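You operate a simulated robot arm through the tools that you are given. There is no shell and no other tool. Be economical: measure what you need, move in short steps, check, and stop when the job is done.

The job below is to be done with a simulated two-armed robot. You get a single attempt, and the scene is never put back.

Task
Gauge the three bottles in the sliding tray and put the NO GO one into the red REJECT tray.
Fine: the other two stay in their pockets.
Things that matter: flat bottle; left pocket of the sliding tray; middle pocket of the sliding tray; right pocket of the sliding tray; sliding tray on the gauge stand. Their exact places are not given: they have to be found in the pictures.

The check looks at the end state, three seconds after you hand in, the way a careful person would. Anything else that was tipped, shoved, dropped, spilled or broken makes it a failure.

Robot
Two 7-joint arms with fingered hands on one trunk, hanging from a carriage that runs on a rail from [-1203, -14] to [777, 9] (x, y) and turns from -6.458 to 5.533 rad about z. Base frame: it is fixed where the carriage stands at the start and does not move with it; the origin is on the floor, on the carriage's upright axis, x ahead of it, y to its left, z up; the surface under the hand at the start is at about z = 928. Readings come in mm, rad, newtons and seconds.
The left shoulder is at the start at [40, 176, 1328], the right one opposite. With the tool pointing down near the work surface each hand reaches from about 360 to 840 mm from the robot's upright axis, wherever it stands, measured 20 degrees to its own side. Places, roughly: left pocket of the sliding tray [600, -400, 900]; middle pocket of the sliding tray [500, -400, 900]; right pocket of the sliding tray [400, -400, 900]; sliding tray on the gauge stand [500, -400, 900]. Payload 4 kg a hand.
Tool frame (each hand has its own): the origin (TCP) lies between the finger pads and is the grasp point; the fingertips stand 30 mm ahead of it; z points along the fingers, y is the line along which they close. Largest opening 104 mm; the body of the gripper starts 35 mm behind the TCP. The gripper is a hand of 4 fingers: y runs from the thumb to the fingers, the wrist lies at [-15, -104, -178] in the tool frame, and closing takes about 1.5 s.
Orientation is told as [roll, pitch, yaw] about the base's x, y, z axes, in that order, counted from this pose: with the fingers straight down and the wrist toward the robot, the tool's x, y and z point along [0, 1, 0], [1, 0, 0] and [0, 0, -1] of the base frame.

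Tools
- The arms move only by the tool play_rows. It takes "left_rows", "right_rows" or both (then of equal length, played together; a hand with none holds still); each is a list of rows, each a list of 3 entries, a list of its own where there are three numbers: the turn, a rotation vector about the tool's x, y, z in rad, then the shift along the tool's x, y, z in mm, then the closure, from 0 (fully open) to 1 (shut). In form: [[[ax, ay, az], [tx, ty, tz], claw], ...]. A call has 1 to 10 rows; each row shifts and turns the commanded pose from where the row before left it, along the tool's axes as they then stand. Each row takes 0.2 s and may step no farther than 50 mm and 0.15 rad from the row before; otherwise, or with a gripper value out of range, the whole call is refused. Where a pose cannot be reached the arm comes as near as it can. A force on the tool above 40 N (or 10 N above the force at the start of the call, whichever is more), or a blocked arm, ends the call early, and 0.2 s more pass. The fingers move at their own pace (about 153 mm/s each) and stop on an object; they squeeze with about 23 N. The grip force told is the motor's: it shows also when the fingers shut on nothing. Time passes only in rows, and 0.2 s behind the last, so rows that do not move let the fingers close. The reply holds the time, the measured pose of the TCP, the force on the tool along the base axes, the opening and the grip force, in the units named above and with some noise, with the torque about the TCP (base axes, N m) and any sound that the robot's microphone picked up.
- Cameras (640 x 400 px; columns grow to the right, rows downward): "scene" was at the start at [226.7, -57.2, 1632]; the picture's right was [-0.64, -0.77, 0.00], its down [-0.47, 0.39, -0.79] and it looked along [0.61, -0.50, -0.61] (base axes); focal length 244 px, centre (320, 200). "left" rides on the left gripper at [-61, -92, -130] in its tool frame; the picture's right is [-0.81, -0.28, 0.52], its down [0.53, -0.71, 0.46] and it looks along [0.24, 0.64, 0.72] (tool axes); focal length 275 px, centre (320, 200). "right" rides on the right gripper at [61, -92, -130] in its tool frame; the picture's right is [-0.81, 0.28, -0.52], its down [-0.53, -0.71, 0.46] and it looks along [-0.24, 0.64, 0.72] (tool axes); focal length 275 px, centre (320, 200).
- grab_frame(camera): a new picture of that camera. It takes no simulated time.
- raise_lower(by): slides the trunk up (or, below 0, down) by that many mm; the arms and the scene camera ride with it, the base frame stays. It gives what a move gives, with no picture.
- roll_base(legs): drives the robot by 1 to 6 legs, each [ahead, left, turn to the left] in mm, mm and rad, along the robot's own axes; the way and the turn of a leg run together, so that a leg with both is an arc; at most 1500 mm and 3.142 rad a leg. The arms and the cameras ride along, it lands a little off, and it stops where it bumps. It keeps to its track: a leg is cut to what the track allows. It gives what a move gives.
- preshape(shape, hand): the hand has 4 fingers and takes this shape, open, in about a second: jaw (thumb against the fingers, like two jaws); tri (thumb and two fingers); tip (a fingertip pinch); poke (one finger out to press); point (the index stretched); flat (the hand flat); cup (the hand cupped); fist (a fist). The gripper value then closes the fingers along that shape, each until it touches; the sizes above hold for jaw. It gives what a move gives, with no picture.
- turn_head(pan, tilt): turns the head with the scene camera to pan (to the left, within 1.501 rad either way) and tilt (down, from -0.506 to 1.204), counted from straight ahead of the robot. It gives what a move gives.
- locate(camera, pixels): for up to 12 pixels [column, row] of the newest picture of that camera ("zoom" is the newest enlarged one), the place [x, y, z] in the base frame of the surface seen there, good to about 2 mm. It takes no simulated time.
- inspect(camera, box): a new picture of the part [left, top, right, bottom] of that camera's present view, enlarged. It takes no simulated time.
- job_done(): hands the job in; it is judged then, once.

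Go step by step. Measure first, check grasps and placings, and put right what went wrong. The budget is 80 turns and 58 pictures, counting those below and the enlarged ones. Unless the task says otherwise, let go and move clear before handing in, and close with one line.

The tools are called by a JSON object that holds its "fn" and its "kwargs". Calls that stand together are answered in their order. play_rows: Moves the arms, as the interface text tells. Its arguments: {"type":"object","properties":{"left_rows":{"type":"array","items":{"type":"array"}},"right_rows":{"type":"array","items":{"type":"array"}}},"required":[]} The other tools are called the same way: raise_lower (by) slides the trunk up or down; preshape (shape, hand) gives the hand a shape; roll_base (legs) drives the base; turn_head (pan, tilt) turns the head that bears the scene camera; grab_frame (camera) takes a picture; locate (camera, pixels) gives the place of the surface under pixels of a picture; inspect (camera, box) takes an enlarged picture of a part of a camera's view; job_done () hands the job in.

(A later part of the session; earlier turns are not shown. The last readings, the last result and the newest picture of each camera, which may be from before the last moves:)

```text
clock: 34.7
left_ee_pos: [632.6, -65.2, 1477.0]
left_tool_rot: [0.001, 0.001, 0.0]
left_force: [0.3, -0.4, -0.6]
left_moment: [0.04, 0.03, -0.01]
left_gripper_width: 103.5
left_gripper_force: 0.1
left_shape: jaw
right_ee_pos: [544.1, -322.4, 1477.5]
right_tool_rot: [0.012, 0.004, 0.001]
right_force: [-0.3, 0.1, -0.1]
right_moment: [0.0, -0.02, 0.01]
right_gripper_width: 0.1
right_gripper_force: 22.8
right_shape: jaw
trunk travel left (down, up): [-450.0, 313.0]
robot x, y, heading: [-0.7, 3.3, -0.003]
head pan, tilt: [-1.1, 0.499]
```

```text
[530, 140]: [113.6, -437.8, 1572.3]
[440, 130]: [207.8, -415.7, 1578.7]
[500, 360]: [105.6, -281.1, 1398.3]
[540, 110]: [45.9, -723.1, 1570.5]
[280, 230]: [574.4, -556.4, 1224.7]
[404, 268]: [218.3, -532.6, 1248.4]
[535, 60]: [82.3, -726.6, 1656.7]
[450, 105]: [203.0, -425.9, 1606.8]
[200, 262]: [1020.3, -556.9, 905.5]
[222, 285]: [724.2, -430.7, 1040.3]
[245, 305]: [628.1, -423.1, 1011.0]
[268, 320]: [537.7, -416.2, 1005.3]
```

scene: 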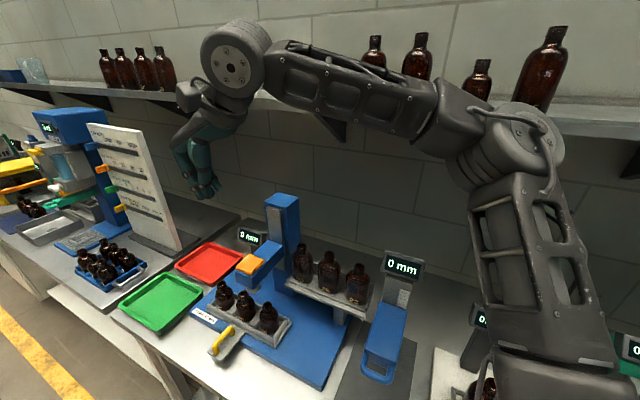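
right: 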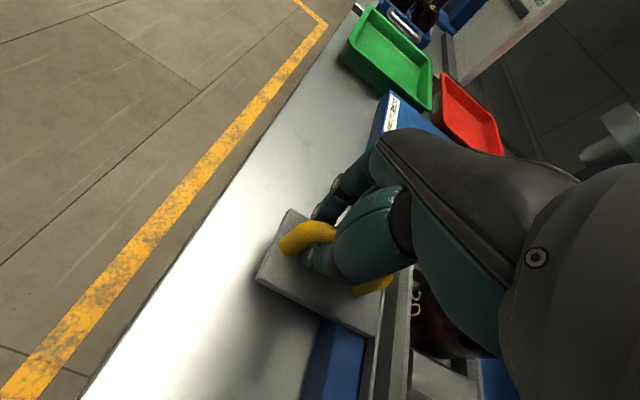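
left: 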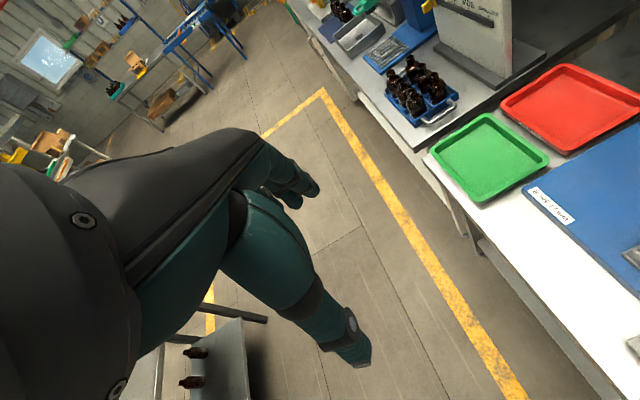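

The elbow is at y≈-440, z≈1570, so it clears the stands (tops ≤1300) and the shelf bottles (y≈-720). I'll drive ahead 250 mm.

{"fn": "roll_base", "kwargs": {"legs": [[250, 0, 0]]}}

{"fn": "turn_head", "kwargs": {"pan": -0.95, "tilt": 0.75}}

{"fn": "grab_frame", "kwargs": {"camera": "scene"}}

```text
clock: 36.5
left_ee_pos: [889.1, -61.9, 1478.2]
left_tool_rot: [0.001, 0.0, 0.0]
left_force: [0.1, -0.5, -0.7]
left_moment: [0.0, 0.01, 0.03]
left_gripper_width: 103.8
left_gripper_force: 0.1
left_shape: jaw
right_ee_pos: [801.1, -320.5, 1476.7]
right_tool_rot: [0.01, 0.003, 0.002]
right_force: [-0.4, 0.5, 0.1]
right_moment: [-0.01, -0.01, -0.04]
right_gripper_width: 0.0
right_gripper_force: 23.0
right_shape: jaw
trunk travel left (down, up): [-450.0, 313.0]
robot x, y, heading: [252.8, 3.6, -0.005]
head pan, tilt: [-1.1, 0.499]
```

```text
clock: 37.3
left_ee_pos: [889.2, -62.7, 1477.9]
left_tool_rot: [0.0, 0.001, -0.001]
left_force: [-0.2, 0.6, 0.6]
left_moment: [0.0, -0.01, 0.02]
left_gripper_width: 103.8
left_gripper_force: 0.1
left_shape: jaw
right_ee_pos: [799.2, -319.3, 1477.3]
right_tool_rot: [0.01, 0.004, 0.002]
right_force: [0.1, -0.3, 0.1]
right_moment: [0.02, 0.02, -0.02]
right_gripper_width: 0.0
right_gripper_force: 22.7
right_shape: jaw
trunk travel left (down, up): [-450.0, 313.0]
robot x, y, heading: [258.9, 2.9, 0.007]
head pan, tilt: [-0.949, 0.75]
```

```text
26 pictures are left
```

scene: 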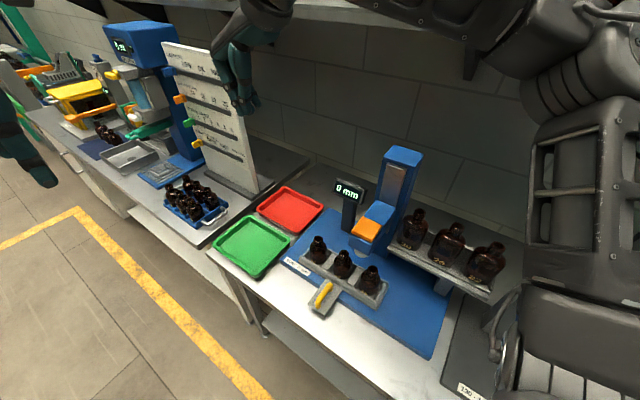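

{"fn": "locate", "kwargs": {"camera": "scene", "pixels": [[323, 293], [327, 287], [318, 300], [318, 238], [343, 252], [370, 268], [368, 230], [290, 210], [265, 205], [318, 208], [290, 232], [288, 187]]}}

```text
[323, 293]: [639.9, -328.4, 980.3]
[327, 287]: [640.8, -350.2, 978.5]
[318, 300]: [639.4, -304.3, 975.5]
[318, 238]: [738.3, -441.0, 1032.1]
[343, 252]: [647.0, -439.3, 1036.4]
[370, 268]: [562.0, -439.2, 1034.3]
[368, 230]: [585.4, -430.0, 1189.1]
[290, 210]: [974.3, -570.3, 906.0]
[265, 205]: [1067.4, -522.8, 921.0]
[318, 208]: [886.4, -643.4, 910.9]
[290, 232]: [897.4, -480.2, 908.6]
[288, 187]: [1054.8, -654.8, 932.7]
```

Handle bar is at x≈640; the right bottle needs about +37 mm. I'll bring the hand down over the handle with the fingers open.

{"fn": "play_rows", "kwargs": {"right_rows": [[[0, 0, 0], [0, -17.7, 46], 0], [[0, 0, 0], [0, -17.7, 46], 0], [[0, 0, 0], [0, -17.7, 46], 0], [[0, 0, 0], [0, -17.7, 46], 0], [[0, 0, 0], [0, -17.7, 46], 0], [[0, 0, 0], [0, -17.7, 46], 0], [[0, 0, 0], [0, -17.7, 46], 0], [[0, 0, 0], [0, -17.7, 46], 0], [[0, 0, 0], [0, -17.7, 40], 0], [[0, 0, 0], [0, 0, 0], 0]]}}

{"fn": "grab_frame", "kwargs": {"camera": "right"}}

```text
clock: 39.5
left_ee_pos: [888.3, -62.7, 1478.3]
left_tool_rot: [0.0, 0.001, 0.0]
left_force: [0.1, 0.4, 0.2]
left_moment: [0.01, -0.02, 0.02]
left_gripper_width: 103.8
left_gripper_force: 0.0
left_shape: jaw
right_ee_pos: [640.6, -317.9, 1070.3]
right_tool_rot: [0.013, 0.007, 0.001]
right_force: [-0.6, -0.2, 0.1]
right_moment: [0.04, 0.0, 0.01]
right_gripper_width: 103.7
right_gripper_force: 0.1
right_shape: jaw
trunk travel left (down, up): [-450.0, 313.0]
robot x, y, heading: [256.8, 0.7, -0.003]
head pan, tilt: [-0.949, 0.75]
```

```text
25 pictures are left
```

right: 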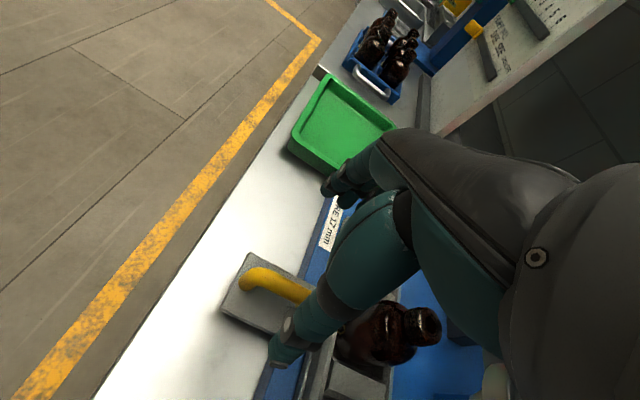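

The picture is the same as at the earlier good grasps. I'll lower, close, slide 38 mm and release.

{"fn": "play_rows", "kwargs": {"right_rows": [[[0, 0, 0], [0, 0, 40], 0], [[0, 0, 0], [0, 0, 35], 0], [[0, 0, 0], [0, 0, 20], 0], [[0, 0, 0], [0, 0, 0], 1], [[0, 0, 0], [0, 0, 0], 1], [[0, 0, 0], [0, 0, 0], 1], [[0, 0, 0], [0, 0, 0], 1], [[0, 0, 0], [0, 0, 0], 1], [[0, 0, 0], [0, 0, 0], 1], [[0, 0, 0], [0, 0, 0], 1]]}}

{"fn": "play_rows", "kwargs": {"right_rows": [[[0, 0, 0], [0, 5, 0], 1], [[0, 0, 0], [0, 10, 0], 1], [[0, 0, 0], [0, 10, 0], 1], [[0, 0, 0], [0, 9, 0], 1], [[0, 0, 0], [0, 4, 0], 1], [[0, 0, 0], [0, 0, 0], 1]]}}

{"fn": "inspect", "kwargs": {"camera": "scene", "box": [260, 170, 420, 330]}}

```text
clock: 41.7
left_ee_pos: [888.8, -61.1, 1478.4]
left_tool_rot: [-0.001, 0.0, -0.001]
left_force: [-0.4, -0.3, 0.8]
left_moment: [0.0, 0.01, 0.01]
left_gripper_width: 103.8
left_gripper_force: 0.1
left_shape: jaw
right_ee_pos: [639.2, -316.1, 973.0]
right_tool_rot: [0.008, 0.005, 0.001]
right_force: [0.7, -3.3, -10.2]
right_moment: [-0.09, -0.09, 0.04]
right_gripper_width: 0.1
right_gripper_force: 23.3
right_shape: jaw
trunk travel left (down, up): [-450.0, 313.0]
robot x, y, heading: [256.6, 2.1, -0.002]
head pan, tilt: [-0.949, 0.75]
```

```text
clock: 42.6
left_ee_pos: [888.2, -62.9, 1479.9]
left_tool_rot: [-0.004, 0.0, 0.001]
left_force: [-0.5, -0.2, -0.8]
left_moment: [0.0, -0.01, -0.01]
left_gripper_width: 103.7
left_gripper_force: 0.3
left_shape: jaw
right_ee_pos: [659.7, -321.8, 974.7]
right_tool_rot: [-0.001, 0.02, 0.009]
right_force: [-2.5, 10.7, -1.5]
right_moment: [0.08, -0.02, 0.24]
right_gripper_width: 0.0
right_gripper_force: 23.1
right_shape: jaw
trunk travel left (down, up): [-450.0, 313.0]
robot x, y, heading: [258.9, 3.2, 0.005]
head pan, tilt: [-0.949, 0.75]
stopped in row 4 (right hand): the force on the tool passed its limit at 44 N (the readings are from after the stop); the commanded pose is now the measured one
```

```text
2.50 times, centred on (340, 250) of scene
```

zoom: 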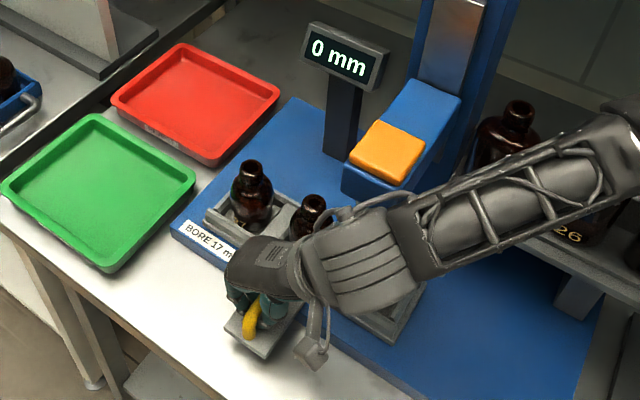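

The slide stopped after about 20 mm, with a sideways +10.7 N on the tool, so the wrist may be touching the gauge head. I'll check the distances.

{"fn": "locate", "kwargs": {"camera": "zoom", "pixels": [[345, 180], [385, 200], [350, 215], [390, 212], [440, 190], [350, 260], [345, 160], [400, 205], [252, 310], [312, 200], [250, 165], [205, 228]]}}

{"fn": "grab_frame", "kwargs": {"camera": "right"}}

```text
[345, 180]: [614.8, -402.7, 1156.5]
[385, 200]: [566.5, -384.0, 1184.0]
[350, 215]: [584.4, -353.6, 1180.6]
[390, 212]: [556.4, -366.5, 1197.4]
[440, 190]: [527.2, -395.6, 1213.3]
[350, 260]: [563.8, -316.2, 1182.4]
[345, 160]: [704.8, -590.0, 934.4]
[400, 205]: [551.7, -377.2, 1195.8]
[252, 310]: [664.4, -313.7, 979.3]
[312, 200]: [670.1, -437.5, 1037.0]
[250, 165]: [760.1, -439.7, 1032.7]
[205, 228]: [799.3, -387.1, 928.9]
```

```text
23 pictures are left
```

right: 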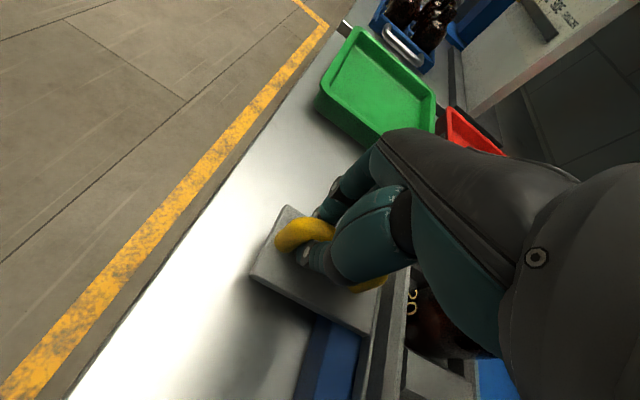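

The forearm is at (566,-384), right against the head's edge (y≈-402), so the forearm is blocked, not the tray. I'll release, rise, yaw the wrist away from the head, and then push the bar from behind with closed fingers.

{"fn": "play_rows", "kwargs": {"right_rows": [[[0, 0, 0], [0, -3, 0], 0.5], [[0, 0, 0], [2, 0, 0], 0], [[0, 0, 0], [2, 0, 0], 0], [[0, 0, 0], [2, 0, 0], 0], [[0, 0, 0], [2, 0, 0], 0], [[0, 0, 0], [5, 0, -30], 0], [[0, 0, 0], [0, 0, -40], 0], [[0, 0, 0], [0, 0, -40], 0]]}}

{"fn": "play_rows", "kwargs": {"right_rows": [[[0, 0, 0.1], [0, -10, 0], 1], [[0, 0, 0.1], [0, -10, 0], 1], [[0, 0, 0.1], [0, -8, 0], 1], [[0, 0, 0], [0, 0, 0], 1], [[0, 0, 0], [0, 0, 0], 1]]}}

{"fn": "inspect", "kwargs": {"camera": "scene", "box": [260, 170, 420, 330]}}

```text
clock: 44.4
left_ee_pos: [888.9, -61.1, 1477.2]
left_tool_rot: [0.001, 0.0, 0.001]
left_force: [-0.7, 0.8, 0.3]
left_moment: [-0.03, -0.01, 0.01]
left_gripper_width: 103.6
left_gripper_force: 0.0
left_shape: jaw
right_ee_pos: [657.8, -307.9, 1084.7]
right_tool_rot: [0.006, 0.02, 0.005]
right_force: [0.4, 0.0, 0.0]
right_moment: [0.0, -0.04, 0.01]
right_gripper_width: 103.6
right_gripper_force: 0.0
right_shape: jaw
trunk travel left (down, up): [-450.0, 313.0]
robot x, y, heading: [252.1, 3.8, 0.001]
head pan, tilt: [-0.949, 0.75]
```

```text
clock: 45.6
left_ee_pos: [889.0, -60.4, 1477.9]
left_tool_rot: [0.001, -0.001, 0.001]
left_force: [0.3, 0.4, 0.0]
left_moment: [0.02, 0.0, 0.02]
left_gripper_width: 103.5
left_gripper_force: 0.0
left_shape: jaw
right_ee_pos: [652.4, -305.1, 1077.6]
right_tool_rot: [0.0, 0.023, -0.294]
right_force: [-0.1, 0.2, 0.0]
right_moment: [-0.01, -0.03, 0.0]
right_gripper_width: 0.0
right_gripper_force: 23.2
right_shape: jaw
right hand out of reach, approached as far as the arm can: row 2, 3
trunk travel left (down, up): [-450.0, 313.0]
robot x, y, heading: [257.8, 4.4, 0.001]
head pan, tilt: [-0.949, 0.75]
```

```text
2.50 times, centred on (340, 250) of scene
```

zoom: 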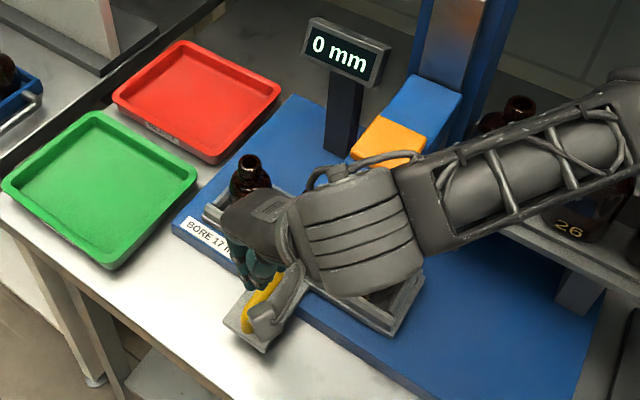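

The yaw put that pose at the arm's near limit (rows 2 and 3 out of reach). Driving the carriage back 120 mm gives a comfortable reach; I'll rise a bit first.

{"fn": "play_rows", "kwargs": {"right_rows": [[[0, 0, 0], [0, 0, -45], 1], [[0, 0, 0], [0, 0, -45], 1], [[0, 0, 0], [0, 0, 0], 1]]}}

{"fn": "roll_base", "kwargs": {"legs": [[-120, 0, 0]]}}

{"fn": "inspect", "kwargs": {"camera": "scene", "box": [200, 150, 460, 330]}}

```text
clock: 46.4
left_ee_pos: [888.7, -61.1, 1477.4]
left_tool_rot: [-0.001, 0.0, 0.0]
left_force: [-0.2, 0.1, -0.6]
left_moment: [-0.01, -0.01, -0.02]
left_gripper_width: 103.6
left_gripper_force: 0.1
left_shape: jaw
right_ee_pos: [661.2, -308.0, 1171.1]
right_tool_rot: [0.001, 0.022, -0.295]
right_force: [0.4, 0.6, -0.5]
right_moment: [0.02, -0.01, 0.01]
right_gripper_width: 0.0
right_gripper_force: 22.9
right_shape: jaw
right hand out of reach, approached as far as the arm can: row 1
trunk travel left (down, up): [-450.0, 313.0]
robot x, y, heading: [255.9, 4.2, 0.001]
head pan, tilt: [-0.949, 0.75]
```

```text
clock: 47.4
left_ee_pos: [848.2, -54.6, 1482.0]
left_tool_rot: [0.001, -0.003, 0.014]
left_force: [-0.1, 0.4, 0.1]
left_moment: [-0.01, 0.0, 0.02]
left_gripper_width: 103.7
left_gripper_force: 0.0
left_shape: jaw
right_ee_pos: [629.6, -302.9, 1177.0]
right_tool_rot: [0.008, 0.009, -0.278]
right_force: [-0.2, 0.0, -0.8]
right_moment: [-0.03, 0.03, 0.0]
right_gripper_width: 0.0
right_gripper_force: 23.7
right_shape: jaw
trunk travel left (down, up): [-450.0, 313.0]
robot x, y, heading: [215.8, 1.4, 0.013]
head pan, tilt: [-0.949, 0.75]
stopped in leg 1: the robot was blocked; the commanded pose is now the measured one
```

```text
2.22 times, centred on (330, 240) of scene
```

zoom: 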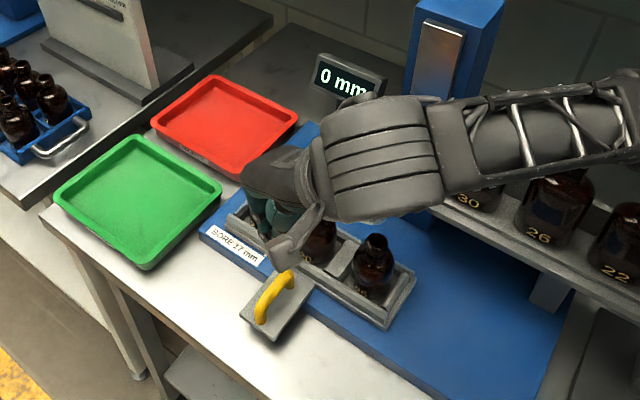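

The base was blocked after 40 mm, so some part of the arm touched something. I'll look toward the elbow before moving.

{"fn": "turn_head", "kwargs": {"pan": -1.45, "tilt": 0.6}}

{"fn": "grab_frame", "kwargs": {"camera": "scene"}}

```text
clock: 48.3
left_ee_pos: [851.1, -54.3, 1484.2]
left_tool_rot: [0.001, -0.006, 0.01]
left_force: [-0.3, 0.2, -0.5]
left_moment: [0.02, -0.02, -0.01]
left_gripper_width: 103.7
left_gripper_force: 0.0
left_shape: jaw
right_ee_pos: [629.6, -303.6, 1177.4]
right_tool_rot: [0.008, 0.009, -0.281]
right_force: [1.0, -0.3, -0.3]
right_moment: [0.0, -0.03, 0.01]
right_gripper_width: 0.2
right_gripper_force: 22.9
right_shape: jaw
trunk travel left (down, up): [-450.0, 313.0]
robot x, y, heading: [207.0, 2.9, 0.014]
head pan, tilt: [-1.45, 0.6]
```

```text
20 pictures are left
```

scene: 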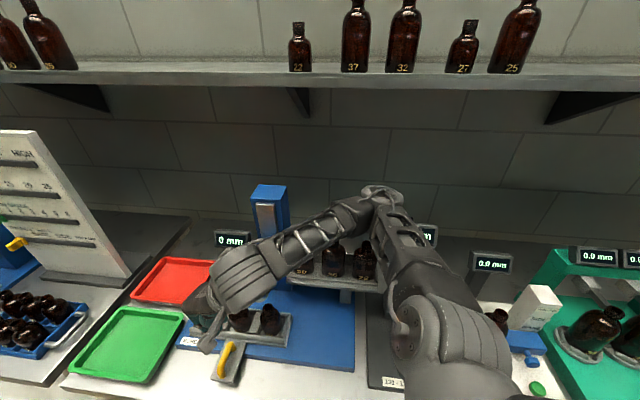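

The elbow at (395,195) sits next to the second gauge's display at (427,235), so that is the contact. I'll measure it.

{"fn": "locate", "kwargs": {"camera": "scene", "pixels": [[380, 190], [405, 225], [427, 228], [433, 245], [420, 250], [440, 300], [360, 215], [430, 265]]}}

{"fn": "inspect", "kwargs": {"camera": "scene", "box": [330, 170, 480, 390]}}

```text
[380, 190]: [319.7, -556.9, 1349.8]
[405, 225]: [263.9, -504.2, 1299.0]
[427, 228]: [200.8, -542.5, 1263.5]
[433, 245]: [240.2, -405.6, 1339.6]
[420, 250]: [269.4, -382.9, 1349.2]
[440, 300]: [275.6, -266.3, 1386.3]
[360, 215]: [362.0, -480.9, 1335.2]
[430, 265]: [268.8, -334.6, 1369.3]
```

```text
1.82 times, centred on (405, 280) of scene
```

zoom: 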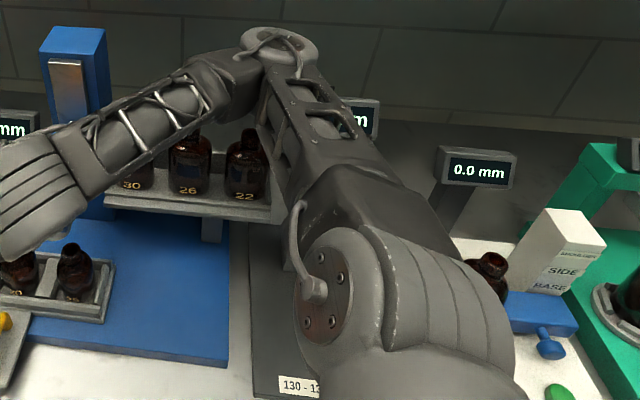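

The upper arm's underside (264,-504,1299) met the second gauge's display (top z≈1263). I'll back off by driving ahead 45 mm and then raise the trunk 120 mm so the elbow stays well above everything.

{"fn": "roll_base", "kwargs": {"legs": [[45, 0, -0.013]]}}

{"fn": "raise_lower", "kwargs": {"by": 120}}

{"fn": "play_rows", "kwargs": {"right_rows": [[[0, 0, -0.1], [0, 0, 0], 1], [[0, 0, -0.1], [0, 0, 0], 1], [[0, 0, -0.08], [0, 0, 0], 1], [[0, 0, 0], [0, 0, 0], 1]]}}

{"fn": "grab_frame", "kwargs": {"camera": "scene"}}

```text
clock: 49.2
left_ee_pos: [889.7, -64.2, 1478.6]
left_tool_rot: [0.002, 0.0, -0.004]
left_force: [0.6, -0.3, -0.4]
left_moment: [-0.01, 0.0, 0.01]
left_gripper_width: 103.9
left_gripper_force: 0.0
left_shape: jaw
right_ee_pos: [663.3, -307.2, 1173.7]
right_tool_rot: [0.009, 0.015, -0.297]
right_force: [0.0, -0.1, 0.3]
right_moment: [-0.02, 0.03, 0.04]
right_gripper_width: 0.0
right_gripper_force: 23.1
right_shape: jaw
trunk travel left (down, up): [-450.0, 313.0]
robot x, y, heading: [257.9, 3.0, -0.001]
head pan, tilt: [-1.45, 0.6]
```

```text
clock: 50.7
left_ee_pos: [888.3, -65.1, 1598.3]
left_tool_rot: [0.001, 0.0, -0.004]
left_force: [-0.3, -0.4, -0.4]
left_moment: [0.0, 0.01, 0.01]
left_gripper_width: 103.8
left_gripper_force: 0.2
left_shape: jaw
right_ee_pos: [660.8, -308.3, 1292.7]
right_tool_rot: [0.007, 0.018, -0.295]
right_force: [-0.1, -0.5, -0.3]
right_moment: [0.02, 0.02, 0.03]
right_gripper_width: 0.0
right_gripper_force: 23.7
right_shape: jaw
trunk travel left (down, up): [-570.0, 193.0]
robot x, y, heading: [251.9, -1.9, -0.001]
head pan, tilt: [-1.45, 0.6]
```

```text
clock: 51.7
left_ee_pos: [889.7, -63.5, 1597.6]
left_tool_rot: [0.001, 0.002, -0.002]
left_force: [-0.1, -0.5, -0.1]
left_moment: [0.01, 0.02, 0.01]
left_gripper_width: 103.8
left_gripper_force: 0.1
left_shape: jaw
right_ee_pos: [662.0, -308.0, 1292.5]
right_tool_rot: [0.011, 0.014, -0.015]
right_force: [0.9, 0.2, -0.1]
right_moment: [0.01, 0.02, 0.03]
right_gripper_width: 0.0
right_gripper_force: 22.7
right_shape: jaw
trunk travel left (down, up): [-570.0, 193.0]
robot x, y, heading: [253.9, 2.2, 0.002]
head pan, tilt: [-1.45, 0.6]
```

```text
18 pictures are left
```

scene: 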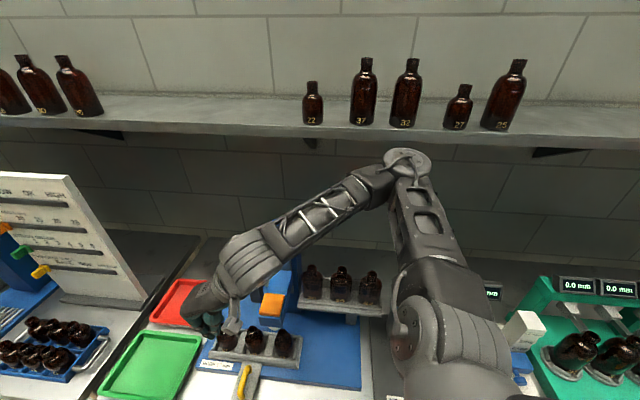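

Nothing is disturbed and the arm is clear. Now the closed fingers go down behind the handle bar (bar x≈664, target x≈630, y≈-305).

{"fn": "play_rows", "kwargs": {"right_rows": [[[0, 0, -0.015], [3, -32, 0], 1], [[0, 0, 0], [0, 0, 45], 1], [[0, 0, 0], [0, 0, 45], 1], [[0, 0, 0], [0, 0, 45], 1], [[0, 0, 0], [0, 0, 45], 1], [[0, 0, 0], [0, 0, 45], 1], [[0, 0, 0], [0, 0, 45], 1], [[0, 0, 0], [0, 0, 20], 1], [[0, 0, 0], [0, 0, 20], 1], [[0, 0, 0], [0, 0, 0], 1]]}}

{"fn": "inspect", "kwargs": {"camera": "scene", "box": [160, 220, 320, 400]}}

```text
clock: 53.7
left_ee_pos: [888.3, -64.1, 1596.8]
left_tool_rot: [0.001, -0.001, -0.005]
left_force: [0.4, -0.6, -0.1]
left_moment: [-0.05, 0.03, -0.04]
left_gripper_width: 104.1
left_gripper_force: 0.1
left_shape: jaw
right_ee_pos: [657.3, -307.4, 996.2]
right_tool_rot: [0.015, -0.011, 0.005]
right_force: [-1.8, 0.3, 3.9]
right_moment: [-0.08, -0.06, 0.0]
right_gripper_width: 0.0
right_gripper_force: 23.3
right_shape: jaw
right hand out of reach, approached as far as the arm can: row 1
trunk travel left (down, up): [-570.0, 193.0]
robot x, y, heading: [255.2, 1.3, -0.002]
head pan, tilt: [-1.45, 0.6]
stopped in row 10 (right hand): the force on the tool passed its limit at 50 N (the readings are from after the stop); the commanded pose is now the measured one
```

```text
2.22 times, centred on (240, 310) of scene
```

zoom: 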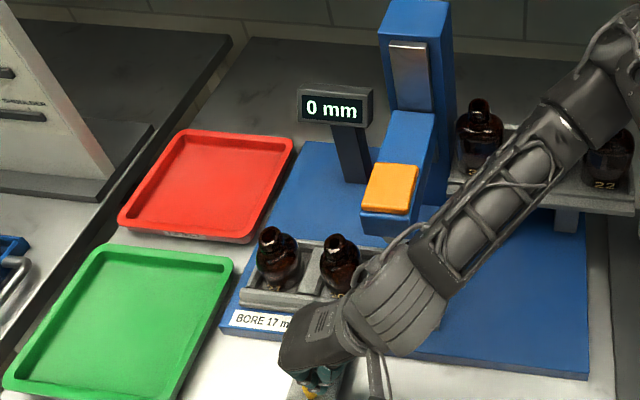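

Row 1 was cut short, so the tips landed on top of the bar; it held and the bottles stand. I'll lift 30 mm, step back in x and check the pose.

{"fn": "play_rows", "kwargs": {"right_rows": [[[0, 0, 0], [0, 0, -25], 1], [[0, 0, 0], [0, 0, -10], 1], [[0, 0, 0], [0, -10, 0], 1], [[0, 0, 0], [0, -10, 0], 1], [[0, 0, 0], [0, -8, 0], 1], [[0, 0, 0], [0, 0, 0], 1]]}}

```text
clock: 55.1
left_ee_pos: [887.8, -63.8, 1598.5]
left_tool_rot: [0.001, 0.0, -0.004]
left_force: [0.3, 0.1, -0.3]
left_moment: [-0.01, -0.02, 0.0]
left_gripper_width: 103.9
left_gripper_force: 0.1
left_shape: jaw
right_ee_pos: [630.5, -308.1, 1031.9]
right_tool_rot: [0.015, -0.01, 0.003]
right_force: [0.2, 0.2, -0.6]
right_moment: [0.01, 0.04, -0.02]
right_gripper_width: 0.2
right_gripper_force: 22.5
right_shape: jaw
trunk travel left (down, up): [-570.0, 193.0]
robot x, y, heading: [253.0, 4.2, -0.002]
head pan, tilt: [-1.45, 0.6]
```

Now at x=630 behind the bar. I'll lower to z≈983 and push forward gently until the hand reaches about 645.

{"fn": "play_rows", "kwargs": {"right_rows": [[[0, 0, 0], [0, 0, 25], 1], [[0, 0, 0], [0, 0, 23], 1], [[0, 0, 0], [0, 0, 0], 1], [[0, 0, 0], [0, 5, 0], 1], [[0, 0, 0], [0, 5, 0], 1], [[0, 0, 0], [0, 5, 0], 1], [[0, 0, 0], [0, 0, 0], 1]]}}

{"fn": "turn_head", "kwargs": {"pan": -1.1, "tilt": 0.85}}

{"fn": "inspect", "kwargs": {"camera": "scene", "box": [200, 130, 440, 330]}}

```text
clock: 56.9
left_ee_pos: [891.6, -69.6, 1600.3]
left_tool_rot: [-0.011, -0.004, 0.001]
left_force: [-0.5, -0.4, 0.2]
left_moment: [0.01, 0.01, 0.0]
left_gripper_width: 103.8
left_gripper_force: 0.0
left_shape: jaw
right_ee_pos: [655.0, -336.3, 988.7]
right_tool_rot: [-0.04, -0.015, 0.016]
right_force: [-3.7, -0.7, 3.9]
right_moment: [-0.06, -0.06, -0.03]
right_gripper_width: 0.3
right_gripper_force: 22.9
right_shape: jaw
trunk travel left (down, up): [-570.0, 193.0]
robot x, y, heading: [259.5, 4.1, 0.002]
head pan, tilt: [-1.45, 0.6]
stopped in row 7 (right hand): the arm was blocked; the commanded pose is now the measured one
```

```text
clock: 57.7
left_ee_pos: [892.3, -69.4, 1602.3]
left_tool_rot: [-0.01, -0.006, -0.002]
left_force: [0.3, 0.8, -0.8]
left_moment: [-0.01, 0.01, 0.02]
left_gripper_width: 103.8
left_gripper_force: 0.1
left_shape: jaw
right_ee_pos: [654.9, -335.8, 991.4]
right_tool_rot: [-0.038, -0.017, 0.015]
right_force: [-4.9, -0.2, 1.6]
right_moment: [0.0, 0.08, -0.07]
right_gripper_width: 0.0
right_gripper_force: 23.1
right_shape: jaw
trunk travel left (down, up): [-570.0, 193.0]
robot x, y, heading: [257.9, 1.0, -0.001]
head pan, tilt: [-1.1, 0.85]
```

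```text
2.00 times, centred on (320, 230) of scene
```

zoom: 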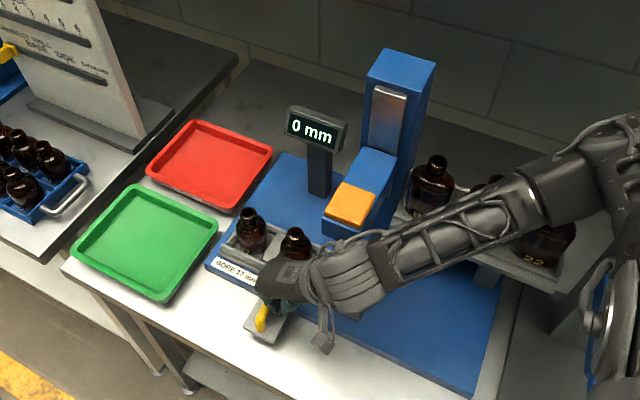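

The arm reported being blocked and drifted to y=-336, so something away from the hand is touching. I'll look at the elbow.

{"fn": "turn_head", "kwargs": {"pan": -1.5, "tilt": 0.6}}

{"fn": "grab_frame", "kwargs": {"camera": "scene"}}

{"fn": "locate", "kwargs": {"camera": "scene", "pixels": [[400, 200], [380, 230], [420, 230], [430, 250], [440, 280], [350, 240], [375, 270], [480, 265]]}}

```text
clock: 58.6
left_ee_pos: [894.7, -69.5, 1602.2]
left_tool_rot: [-0.011, -0.008, -0.001]
left_force: [0.1, 0.4, 0.1]
left_moment: [0.02, 0.0, 0.01]
left_gripper_width: 103.8
left_gripper_force: 0.1
left_shape: jaw
right_ee_pos: [655.4, -336.8, 991.5]
right_tool_rot: [-0.036, -0.018, 0.014]
right_force: [-4.4, -2.0, 1.2]
right_moment: [-0.05, 0.09, -0.09]
right_gripper_width: 0.1
right_gripper_force: 23.4
right_shape: jaw
trunk travel left (down, up): [-570.0, 193.0]
robot x, y, heading: [262.1, 2.0, 0.001]
head pan, tilt: [-1.499, 0.6]
```

```text
15 pictures are left
```

scene: 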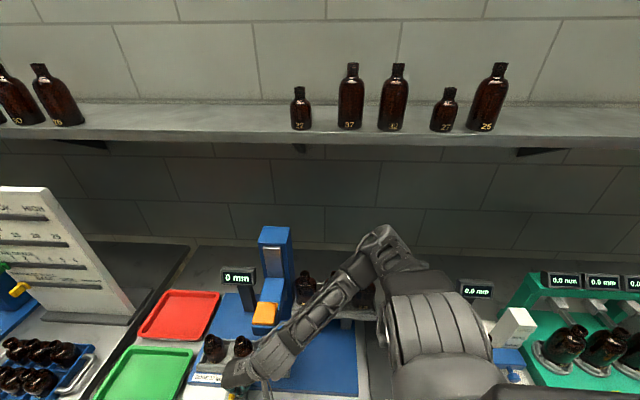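

```text
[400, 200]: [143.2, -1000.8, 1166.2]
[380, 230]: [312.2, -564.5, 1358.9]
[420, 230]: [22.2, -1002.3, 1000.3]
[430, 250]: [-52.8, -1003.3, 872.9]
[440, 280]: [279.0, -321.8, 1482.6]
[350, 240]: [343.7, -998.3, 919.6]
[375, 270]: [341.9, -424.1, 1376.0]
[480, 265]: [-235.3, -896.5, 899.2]
```

The elbow (312,-564,1359) hangs beside the second gauge's display, so this base position leaves the arm too bunched. I'll lift the hand high, drive the carriage back to about x=80, and push with a stretched arm.

{"fn": "play_rows", "kwargs": {"right_rows": [[[0, 0, 0], [0, 0, -25], 1], [[0, 0, 0], [5, 0, -40], 1], [[0, 0, 0], [10, 0, -45], 1], [[0, 0, 0], [10, 0, -45], 1], [[0, 0, 0], [0, 0, -48], 1], [[0, 0, 0], [0, 0, -48], 1], [[0, 0, 0], [0, 0, -48], 1], [[0, 0, 0], [0, 0, -48], 1], [[0, 0, 0], [0, 0, -48], 1], [[0, 0, 0], [0, 0, -48], 1]]}}

{"fn": "grab_frame", "kwargs": {"camera": "scene"}}

{"fn": "locate", "kwargs": {"camera": "scene", "pixels": [[235, 278], [212, 338], [242, 345]]}}

```text
clock: 60.8
left_ee_pos: [889.3, -63.7, 1597.7]
left_tool_rot: [0.002, -0.001, -0.003]
left_force: [0.6, 0.9, 0.7]
left_moment: [0.01, -0.02, 0.0]
left_gripper_width: 103.9
left_gripper_force: 0.0
left_shape: jaw
right_ee_pos: [661.2, -287.9, 1424.1]
right_tool_rot: [-0.012, -0.009, 0.013]
right_force: [1.3, 0.2, 0.8]
right_moment: [0.04, -0.01, 0.01]
right_gripper_width: 0.0
right_gripper_force: 23.1
right_shape: jaw
right hand out of reach, approached as far as the arm can: row 5, 6
trunk travel left (down, up): [-570.0, 193.0]
robot x, y, heading: [255.1, 5.2, 0.006]
head pan, tilt: [-1.499, 0.6]
```

```text
14 pictures are left
```

scene: 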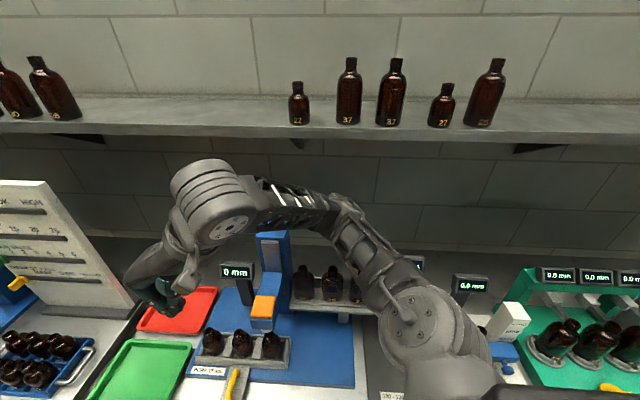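

```text
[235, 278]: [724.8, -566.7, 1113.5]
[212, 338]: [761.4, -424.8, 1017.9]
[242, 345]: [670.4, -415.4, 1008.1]
```

All bottles are upright and the second gauge looks intact. I'll check the elbow's height before driving back.

{"fn": "locate", "kwargs": {"camera": "scene", "pixels": [[345, 205], [365, 245], [345, 240], [380, 290], [415, 258], [400, 330]]}}

```text
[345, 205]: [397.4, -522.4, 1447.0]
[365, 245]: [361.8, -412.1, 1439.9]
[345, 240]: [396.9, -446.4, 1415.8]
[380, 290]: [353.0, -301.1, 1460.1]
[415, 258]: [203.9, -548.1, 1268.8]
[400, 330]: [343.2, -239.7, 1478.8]
```

The elbow is at z≥1400 and the display top is at 1269, so it is clear. I'll drive back 170 mm, then come down toward the handle from behind.

{"fn": "roll_base", "kwargs": {"legs": [[-170, 0, 0]]}}

{"fn": "play_rows", "kwargs": {"right_rows": [[[0, 0, 0], [0, 22, 40], 1], [[0, 0, 0], [0, 22, 40], 1], [[0, 0, 0], [0, 22, 40], 1], [[0, 0, 0], [0, 22, 40], 1], [[0, 0, 0], [-3, 22, 40], 1], [[0, 0, 0], [-3, 22, 40], 1], [[0, 0, 0], [-3, 10, 45], 1], [[0, 0, 0], [-3, 0, 45], 1], [[0, 0, 0], [0, 0, 25], 1], [[0, 0, 0], [0, 0, 0], 1]]}}

```text
clock: 62.3
left_ee_pos: [719.0, -69.3, 1597.7]
left_tool_rot: [0.004, 0.001, -0.009]
left_force: [0.5, 0.4, 1.5]
left_moment: [-0.04, -0.01, 0.01]
left_gripper_width: 103.6
left_gripper_force: 0.0
left_shape: jaw
right_ee_pos: [489.6, -292.8, 1422.9]
right_tool_rot: [-0.013, -0.011, 0.005]
right_force: [0.1, -0.7, -0.8]
right_moment: [-0.01, 0.03, 0.01]
right_gripper_width: 0.0
right_gripper_force: 22.6
right_shape: jaw
trunk travel left (down, up): [-570.0, 193.0]
robot x, y, heading: [84.9, -0.5, -0.009]
head pan, tilt: [-1.499, 0.6]
```

```text
clock: 64.0
left_ee_pos: [731.8, -71.5, 1614.7]
left_tool_rot: [-0.018, -0.015, 0.005]
left_force: [0.1, -0.5, 1.1]
left_moment: [0.04, 0.02, 0.02]
left_gripper_width: 103.7
left_gripper_force: 0.0
left_shape: jaw
right_ee_pos: [678.0, -416.4, 1198.7]
right_tool_rot: [-0.207, -0.119, -0.053]
right_force: [-0.1, 0.0, -0.4]
right_moment: [0.0, -0.01, 0.03]
right_gripper_width: 0.0
right_gripper_force: 23.0
right_shape: jaw
trunk travel left (down, up): [-570.0, 193.0]
robot x, y, heading: [90.0, -0.5, 0.003]
head pan, tilt: [-1.499, 0.6]
stopped in row 8 (right hand): the arm was blocked; the commanded pose is now the measured one
```

The arm was blocked again and pushed well off course (678,-416,1199). I'll look right away.

{"fn": "turn_head", "kwargs": {"pan": -1.15, "tilt": 0.65}}

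{"fn": "grab_frame", "kwargs": {"camera": "scene"}}

```text
clock: 64.9
left_ee_pos: [733.0, -74.4, 1613.8]
left_tool_rot: [-0.017, -0.018, 0.004]
left_force: [-0.2, 0.4, -0.3]
left_moment: [0.0, 0.01, -0.02]
left_gripper_width: 103.7
left_gripper_force: 0.1
left_shape: jaw
right_ee_pos: [677.3, -418.8, 1199.6]
right_tool_rot: [-0.205, -0.119, -0.057]
right_force: [0.1, 1.2, -0.4]
right_moment: [0.02, 0.03, 0.03]
right_gripper_width: 0.2
right_gripper_force: 23.0
right_shape: jaw
trunk travel left (down, up): [-570.0, 193.0]
robot x, y, heading: [86.9, 0.4, 0.005]
head pan, tilt: [-1.15, 0.649]
```

```text
13 pictures are left
```

scene: 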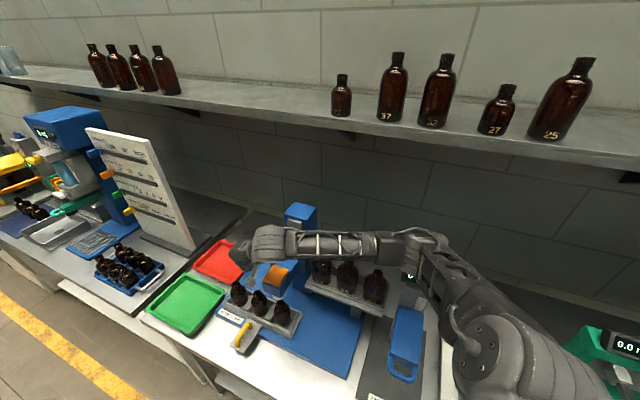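

The elbow is resting over the second gauge's display at (410,270). I'll lift the whole trunk straight up to clear it, then see where the elbow is.

{"fn": "raise_lower", "kwargs": {"by": 180}}

{"fn": "play_rows", "kwargs": {"right_rows": [[[0.07, 0.04, 0.0], [30, -10, -30], 1], [[0.07, 0.04, 0], [30, -10, -30], 1], [[0.06, 0.04, 0.0], [30, -10, -30], 1], [[0, 0, 0], [20, -10, -40], 1], [[0, 0, 0], [0, 0, -45], 1]]}}

{"fn": "grab_frame", "kwargs": {"camera": "scene"}}

```text
clock: 66.9
left_ee_pos: [720.4, -64.3, 1777.1]
left_tool_rot: [0.003, -0.001, -0.001]
left_force: [-0.4, -0.2, 0.1]
left_moment: [0.0, -0.03, -0.02]
left_gripper_width: 103.8
left_gripper_force: 0.1
left_shape: jaw
right_ee_pos: [648.4, -386.1, 1338.6]
right_tool_rot: [-0.168, -0.066, -0.05]
right_force: [0.3, -0.9, 0.0]
right_moment: [0.03, -0.01, -0.01]
right_gripper_width: 0.0
right_gripper_force: 23.1
right_shape: jaw
trunk travel left (down, up): [-750.0, 13.0]
robot x, y, heading: [86.9, -1.6, 0.002]
head pan, tilt: [-1.15, 0.649]
```

```text
clock: 68.1
left_ee_pos: [719.3, -62.4, 1778.5]
left_tool_rot: [0.004, -0.001, -0.001]
left_force: [-0.3, 0.1, -0.9]
left_moment: [0.02, 0.01, 0.03]
left_gripper_width: 103.9
left_gripper_force: 0.0
left_shape: jaw
right_ee_pos: [628.4, -259.6, 1500.4]
right_tool_rot: [-0.048, 0.133, -0.072]
right_force: [1.0, -0.3, -0.2]
right_moment: [0.02, -0.02, -0.02]
right_gripper_width: 0.0
right_gripper_force: 22.9
right_shape: jaw
trunk travel left (down, up): [-750.0, 13.0]
robot x, y, heading: [85.8, -2.2, 0.001]
head pan, tilt: [-1.15, 0.649]
```

```text
12 pictures are left
```

scene: 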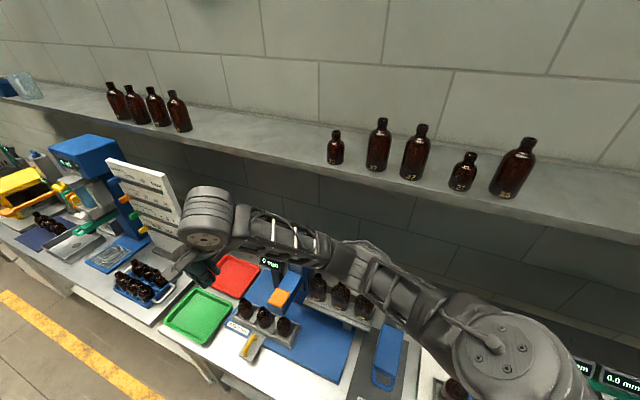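

All is intact. Turning the robot to face the bench should keep the wrist and elbows away from the stands, and it lets the left hand pick the bottle and place it in the red tray. I'll check the shelf edge first, level the right hand and pull the left hand in.

{"fn": "locate", "kwargs": {"camera": "scene", "pixels": [[290, 168], [440, 200], [335, 140], [515, 150], [345, 260], [200, 90], [262, 318], [240, 265], [265, 262]]}}

{"fn": "play_rows", "kwargs": {"left_rows": [[[0, 0, 0], [0, -45, 0], 0], [[0, 0, 0], [0, -45, 0], 0], [[0, 0, 0], [0, -45, 0], 0], [[0, 0, 0], [0, -45, 0], 0]], "right_rows": [[[-0.13, 0, 0], [0, -15, 0], 1], [[0, 0.05, -0.07], [0, -15, 0], 1], [[0, 0, 0], [0, -15, 0], 1], [[0, 0, 0], [0, -15, 0], 1]]}}

```text
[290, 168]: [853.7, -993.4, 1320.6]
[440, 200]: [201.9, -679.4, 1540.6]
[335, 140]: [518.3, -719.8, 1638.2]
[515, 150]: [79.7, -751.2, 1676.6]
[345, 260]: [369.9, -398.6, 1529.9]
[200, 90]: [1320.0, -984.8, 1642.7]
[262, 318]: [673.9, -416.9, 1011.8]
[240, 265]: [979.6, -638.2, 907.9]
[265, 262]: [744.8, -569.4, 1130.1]
```

```text
clock: 69.1
left_ee_pos: [539.4, -64.2, 1782.0]
left_tool_rot: [0.002, 0.001, 0.0]
left_force: [-0.2, 0.2, 0.1]
left_moment: [-0.02, 0.04, 0.0]
left_gripper_width: 103.9
left_gripper_force: 0.0
left_shape: jaw
right_ee_pos: [569.1, -257.5, 1503.4]
right_tool_rot: [0.003, 0.002, 0.004]
right_force: [0.4, -0.2, -0.9]
right_moment: [-0.01, 0.03, 0.0]
right_gripper_width: 0.0
right_gripper_force: 23.0
right_shape: jaw
trunk travel left (down, up): [-750.0, 13.0]
robot x, y, heading: [88.5, -0.3, 0.004]
head pan, tilt: [-1.15, 0.649]
```

The shelf front edge is at y≈-680, z≈1540, and both hands will stay well short of it. I'll drive ahead 440 mm and then turn right to face the bench.

{"fn": "roll_base", "kwargs": {"legs": [[440, 0, 0], [0, 0, -0.8], [0, 0, -0.77]]}}

{"fn": "turn_head", "kwargs": {"pan": 0.2, "tilt": 0.95}}

{"fn": "grab_frame", "kwargs": {"camera": "scene"}}

```text
clock: 75.9
left_ee_pos: [477.5, -446.9, 1780.6]
left_tool_rot: [0.002, 0.0, -1.559]
left_force: [0.7, -0.1, -0.3]
left_moment: [0.01, -0.04, 0.01]
left_gripper_width: 103.7
left_gripper_force: 0.1
left_shape: jaw
right_ee_pos: [282.9, -478.5, 1503.8]
right_tool_rot: [0.003, 0.003, -1.553]
right_force: [-0.1, 0.0, 0.0]
right_moment: [0.01, 0.0, 0.02]
right_gripper_width: 0.1
right_gripper_force: 22.8
right_shape: jaw
trunk travel left (down, up): [-750.0, 13.0]
robot x, y, heading: [536.0, 4.6, -1.554]
head pan, tilt: [-1.15, 0.649]
```

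```text
clock: 77.4
left_ee_pos: [477.4, -445.3, 1781.4]
left_tool_rot: [0.001, 0.001, -1.559]
left_force: [-0.3, 0.5, 0.5]
left_moment: [0.0, -0.03, 0.02]
left_gripper_width: 103.6
left_gripper_force: 0.1
left_shape: jaw
right_ee_pos: [283.5, -478.4, 1504.0]
right_tool_rot: [0.003, 0.004, -1.554]
right_force: [0.7, -0.3, -1.0]
right_moment: [0.0, 0.03, 0.01]
right_gripper_width: 0.0
right_gripper_force: 23.1
right_shape: jaw
trunk travel left (down, up): [-750.0, 13.0]
robot x, y, heading: [537.1, 5.2, -1.557]
head pan, tilt: [0.201, 0.949]
```

```text
11 pictures are left
```

scene: 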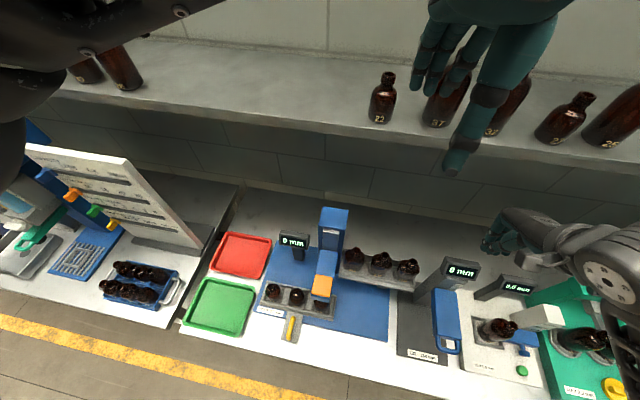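

A clear frontal view with the robot facing the bench. I'll zoom in on the tray and measure the bottles and the red tray.

{"fn": "inspect", "kwargs": {"camera": "scene", "box": [200, 200, 360, 350]}}

{"fn": "locate", "kwargs": {"camera": "zoom", "pixels": [[290, 370], [387, 378], [387, 392], [378, 410], [400, 410], [486, 403], [168, 235], [80, 265], [245, 265], [120, 160], [250, 165], [505, 370]]}}

```text
2.67 times, centred on (280, 275) of scene
```

zoom: 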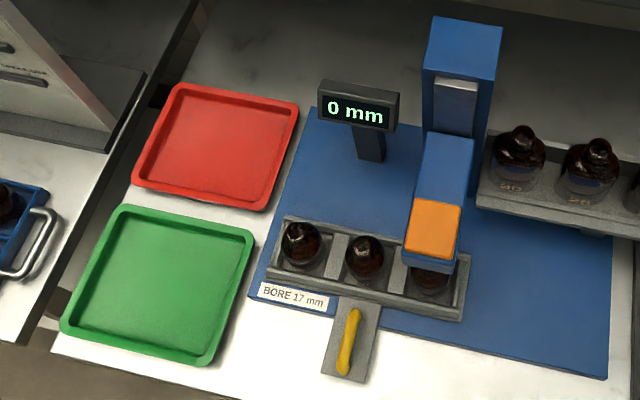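

```text
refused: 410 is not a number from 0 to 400
```

{"fn": "locate", "kwargs": {"camera": "zoom", "pixels": [[300, 236], [367, 246], [367, 256], [350, 262], [385, 266], [354, 318], [215, 147], [150, 170], [255, 200], [180, 95], [285, 110], [430, 228]]}}

```text
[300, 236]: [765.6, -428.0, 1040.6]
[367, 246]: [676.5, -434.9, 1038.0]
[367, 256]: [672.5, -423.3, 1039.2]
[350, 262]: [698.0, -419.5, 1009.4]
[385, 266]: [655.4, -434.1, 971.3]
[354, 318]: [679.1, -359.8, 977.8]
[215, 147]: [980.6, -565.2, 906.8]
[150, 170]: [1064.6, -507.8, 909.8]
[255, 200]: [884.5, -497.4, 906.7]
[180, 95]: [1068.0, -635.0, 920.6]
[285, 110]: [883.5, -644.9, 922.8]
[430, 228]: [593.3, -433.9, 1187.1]
```

The handle is now at x≈679 (the last push did move it) and the right bottle sits under the plug (plate x≈590), so I can press for the third bottle now with the left hand.

{"fn": "play_rows", "kwargs": {"left_rows": [[[0, 0, 0], [37, -4, 30], 1], [[0, 0, 0], [37, -4, 30], 1], [[0, 0, 0], [37, -4, 30], 1], [[0, 0, 0], [0, 0, 48], 1], [[0, 0, 0], [0, 0, 48], 1], [[0, 0, 0], [0, 0, 48], 1], [[0, 0, 0], [0, 0, 48], 1], [[0, 0, 0], [0, 0, 48], 1], [[0, 0, 0], [0, 0, 48], 1], [[0, 0, 0], [0, 0, 48], 1]]}}

{"fn": "play_rows", "kwargs": {"left_rows": [[[0, 0, 0], [0, 0, 40], 1], [[0, 0, 0], [0, 0, 30], 1], [[0, 0, 0], [0, 0, 0], 1]]}}

```text
clock: 79.6
left_ee_pos: [586.6, -433.9, 1353.3]
left_tool_rot: [-0.001, -0.002, -1.557]
left_force: [-1.0, -0.9, 0.0]
left_moment: [0.03, 0.01, 0.02]
left_gripper_width: 0.0
left_gripper_force: 23.1
left_shape: jaw
right_ee_pos: [284.1, -478.2, 1503.4]
right_tool_rot: [0.003, 0.004, -1.553]
right_force: [0.5, -0.8, 0.2]
right_moment: [0.0, -0.02, 0.01]
right_gripper_width: 0.1
right_gripper_force: 23.3
right_shape: jaw
trunk travel left (down, up): [-750.0, 13.0]
robot x, y, heading: [537.4, 5.6, -1.556]
head pan, tilt: [0.201, 0.949]
```

```text
clock: 80.4
left_ee_pos: [588.5, -433.9, 1282.1]
left_tool_rot: [0.001, 0.0, -1.558]
left_force: [-0.4, 0.0, 0.4]
left_moment: [-0.02, -0.02, -0.01]
left_gripper_width: 0.0
left_gripper_force: 22.7
left_shape: jaw
right_ee_pos: [282.9, -478.4, 1503.5]
right_tool_rot: [0.002, 0.003, -1.554]
right_force: [0.8, 0.1, -0.6]
right_moment: [0.04, -0.03, 0.01]
right_gripper_width: 0.3
right_gripper_force: 23.0
right_shape: jaw
trunk travel left (down, up): [-750.0, 13.0]
robot x, y, heading: [536.3, 4.4, -1.558]
head pan, tilt: [0.201, 0.949]
```

The left hand is over the plate centre (588.5,-434). I'll press down as before, then lift and read the display.

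{"fn": "play_rows", "kwargs": {"left_rows": [[[0, 0, 0], [0, 0, 40], 1], [[0, 0, 0], [0, 0, 20], 1], [[0, 0, 0], [0, 0, 15], 1], [[0, 0, 0], [0, 0, 15], 1], [[0, 0, 0], [0, 0, 10], 1], [[0, 0, 0], [0, 0, 7], 1], [[0, 0, 0], [0, 0, 5], 1], [[0, 0, 0], [0, 0, 5], 1], [[0, 0, 0], [0, 0, 4], 1], [[0, 0, 0], [0, 0, 0], 1]]}}

{"fn": "inspect", "kwargs": {"camera": "scene", "box": [200, 200, 360, 350]}}

```text
clock: 82.6
left_ee_pos: [588.7, -432.0, 1164.7]
left_tool_rot: [0.001, -0.001, -1.557]
left_force: [-2.5, -0.7, 12.5]
left_moment: [-0.09, 0.06, -0.05]
left_gripper_width: 0.0
left_gripper_force: 22.8
left_shape: jaw
right_ee_pos: [284.3, -479.7, 1504.7]
right_tool_rot: [0.001, 0.002, -1.553]
right_force: [-0.8, 1.1, 0.6]
right_moment: [-0.03, 0.02, -0.03]
right_gripper_width: 0.0
right_gripper_force: 23.1
right_shape: jaw
trunk travel left (down, up): [-750.0, 13.0]
robot x, y, heading: [533.6, 3.0, -1.558]
head pan, tilt: [0.201, 0.949]
```

```text
2.67 times, centred on (280, 275) of scene
```

zoom: 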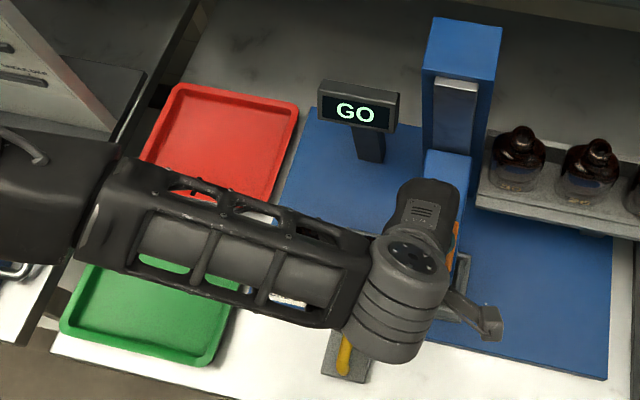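

The third bottle reads GO, so the middle one is confirmed as NO GO. I'll lift off, go over the middle bottle (≈677,-432) with the hand open, and look.

{"fn": "play_rows", "kwargs": {"left_rows": [[[0, 0, 0], [0, 0, -10], 1], [[0, 0, 0], [0, 0, -15], 1], [[0, 0, 0], [0, 0, -25], 1], [[0, 0, 0], [0, 0, -35], 1], [[0, 0, 0], [0, 0, -40], 1], [[0, 0, 0], [44, 0, 0], 0], [[0, 0, 0], [44, 0, 0], 0], [[0, 0, 0], [0, 0, 45], 0], [[0, 0, 0], [0, 0, 45], 0], [[0, 0, 0], [0, 0, 30], 0]]}}

{"fn": "grab_frame", "kwargs": {"camera": "left"}}

```text
clock: 84.8
left_ee_pos: [675.0, -428.1, 1171.7]
left_tool_rot: [0.002, -0.002, -1.557]
left_force: [0.1, 1.1, 0.5]
left_moment: [0.01, 0.02, -0.02]
left_gripper_width: 103.8
left_gripper_force: 0.1
left_shape: jaw
right_ee_pos: [283.6, -478.8, 1503.5]
right_tool_rot: [0.002, 0.004, -1.553]
right_force: [0.0, -0.3, -0.7]
right_moment: [-0.02, 0.02, 0.02]
right_gripper_width: 0.0
right_gripper_force: 22.9
right_shape: jaw
trunk travel left (down, up): [-750.0, 13.0]
robot x, y, heading: [535.5, 3.5, -1.554]
head pan, tilt: [0.201, 0.949]
```

```text
8 pictures are left
```

left: 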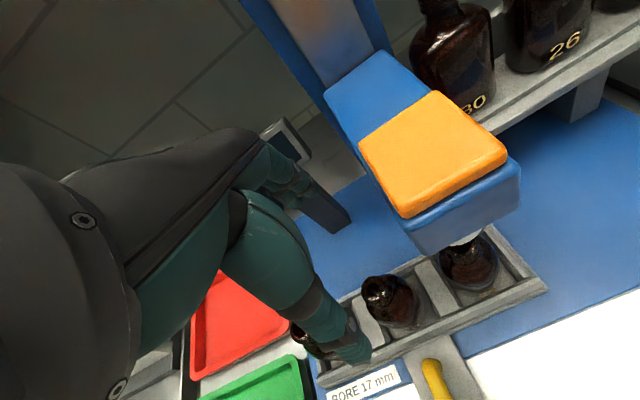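

The middle bottle's neck is visible at about (378,290) and the head is clear to the side. I'll measure the neck precisely.

{"fn": "locate", "kwargs": {"camera": "left", "pixels": [[378, 284], [372, 292], [388, 290], [400, 312], [412, 290], [467, 250], [405, 325]]}}

```text
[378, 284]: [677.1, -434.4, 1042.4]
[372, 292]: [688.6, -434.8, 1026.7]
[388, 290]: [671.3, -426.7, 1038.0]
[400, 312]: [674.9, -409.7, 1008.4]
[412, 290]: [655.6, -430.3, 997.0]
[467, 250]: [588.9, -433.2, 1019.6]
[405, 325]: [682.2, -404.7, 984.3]
```

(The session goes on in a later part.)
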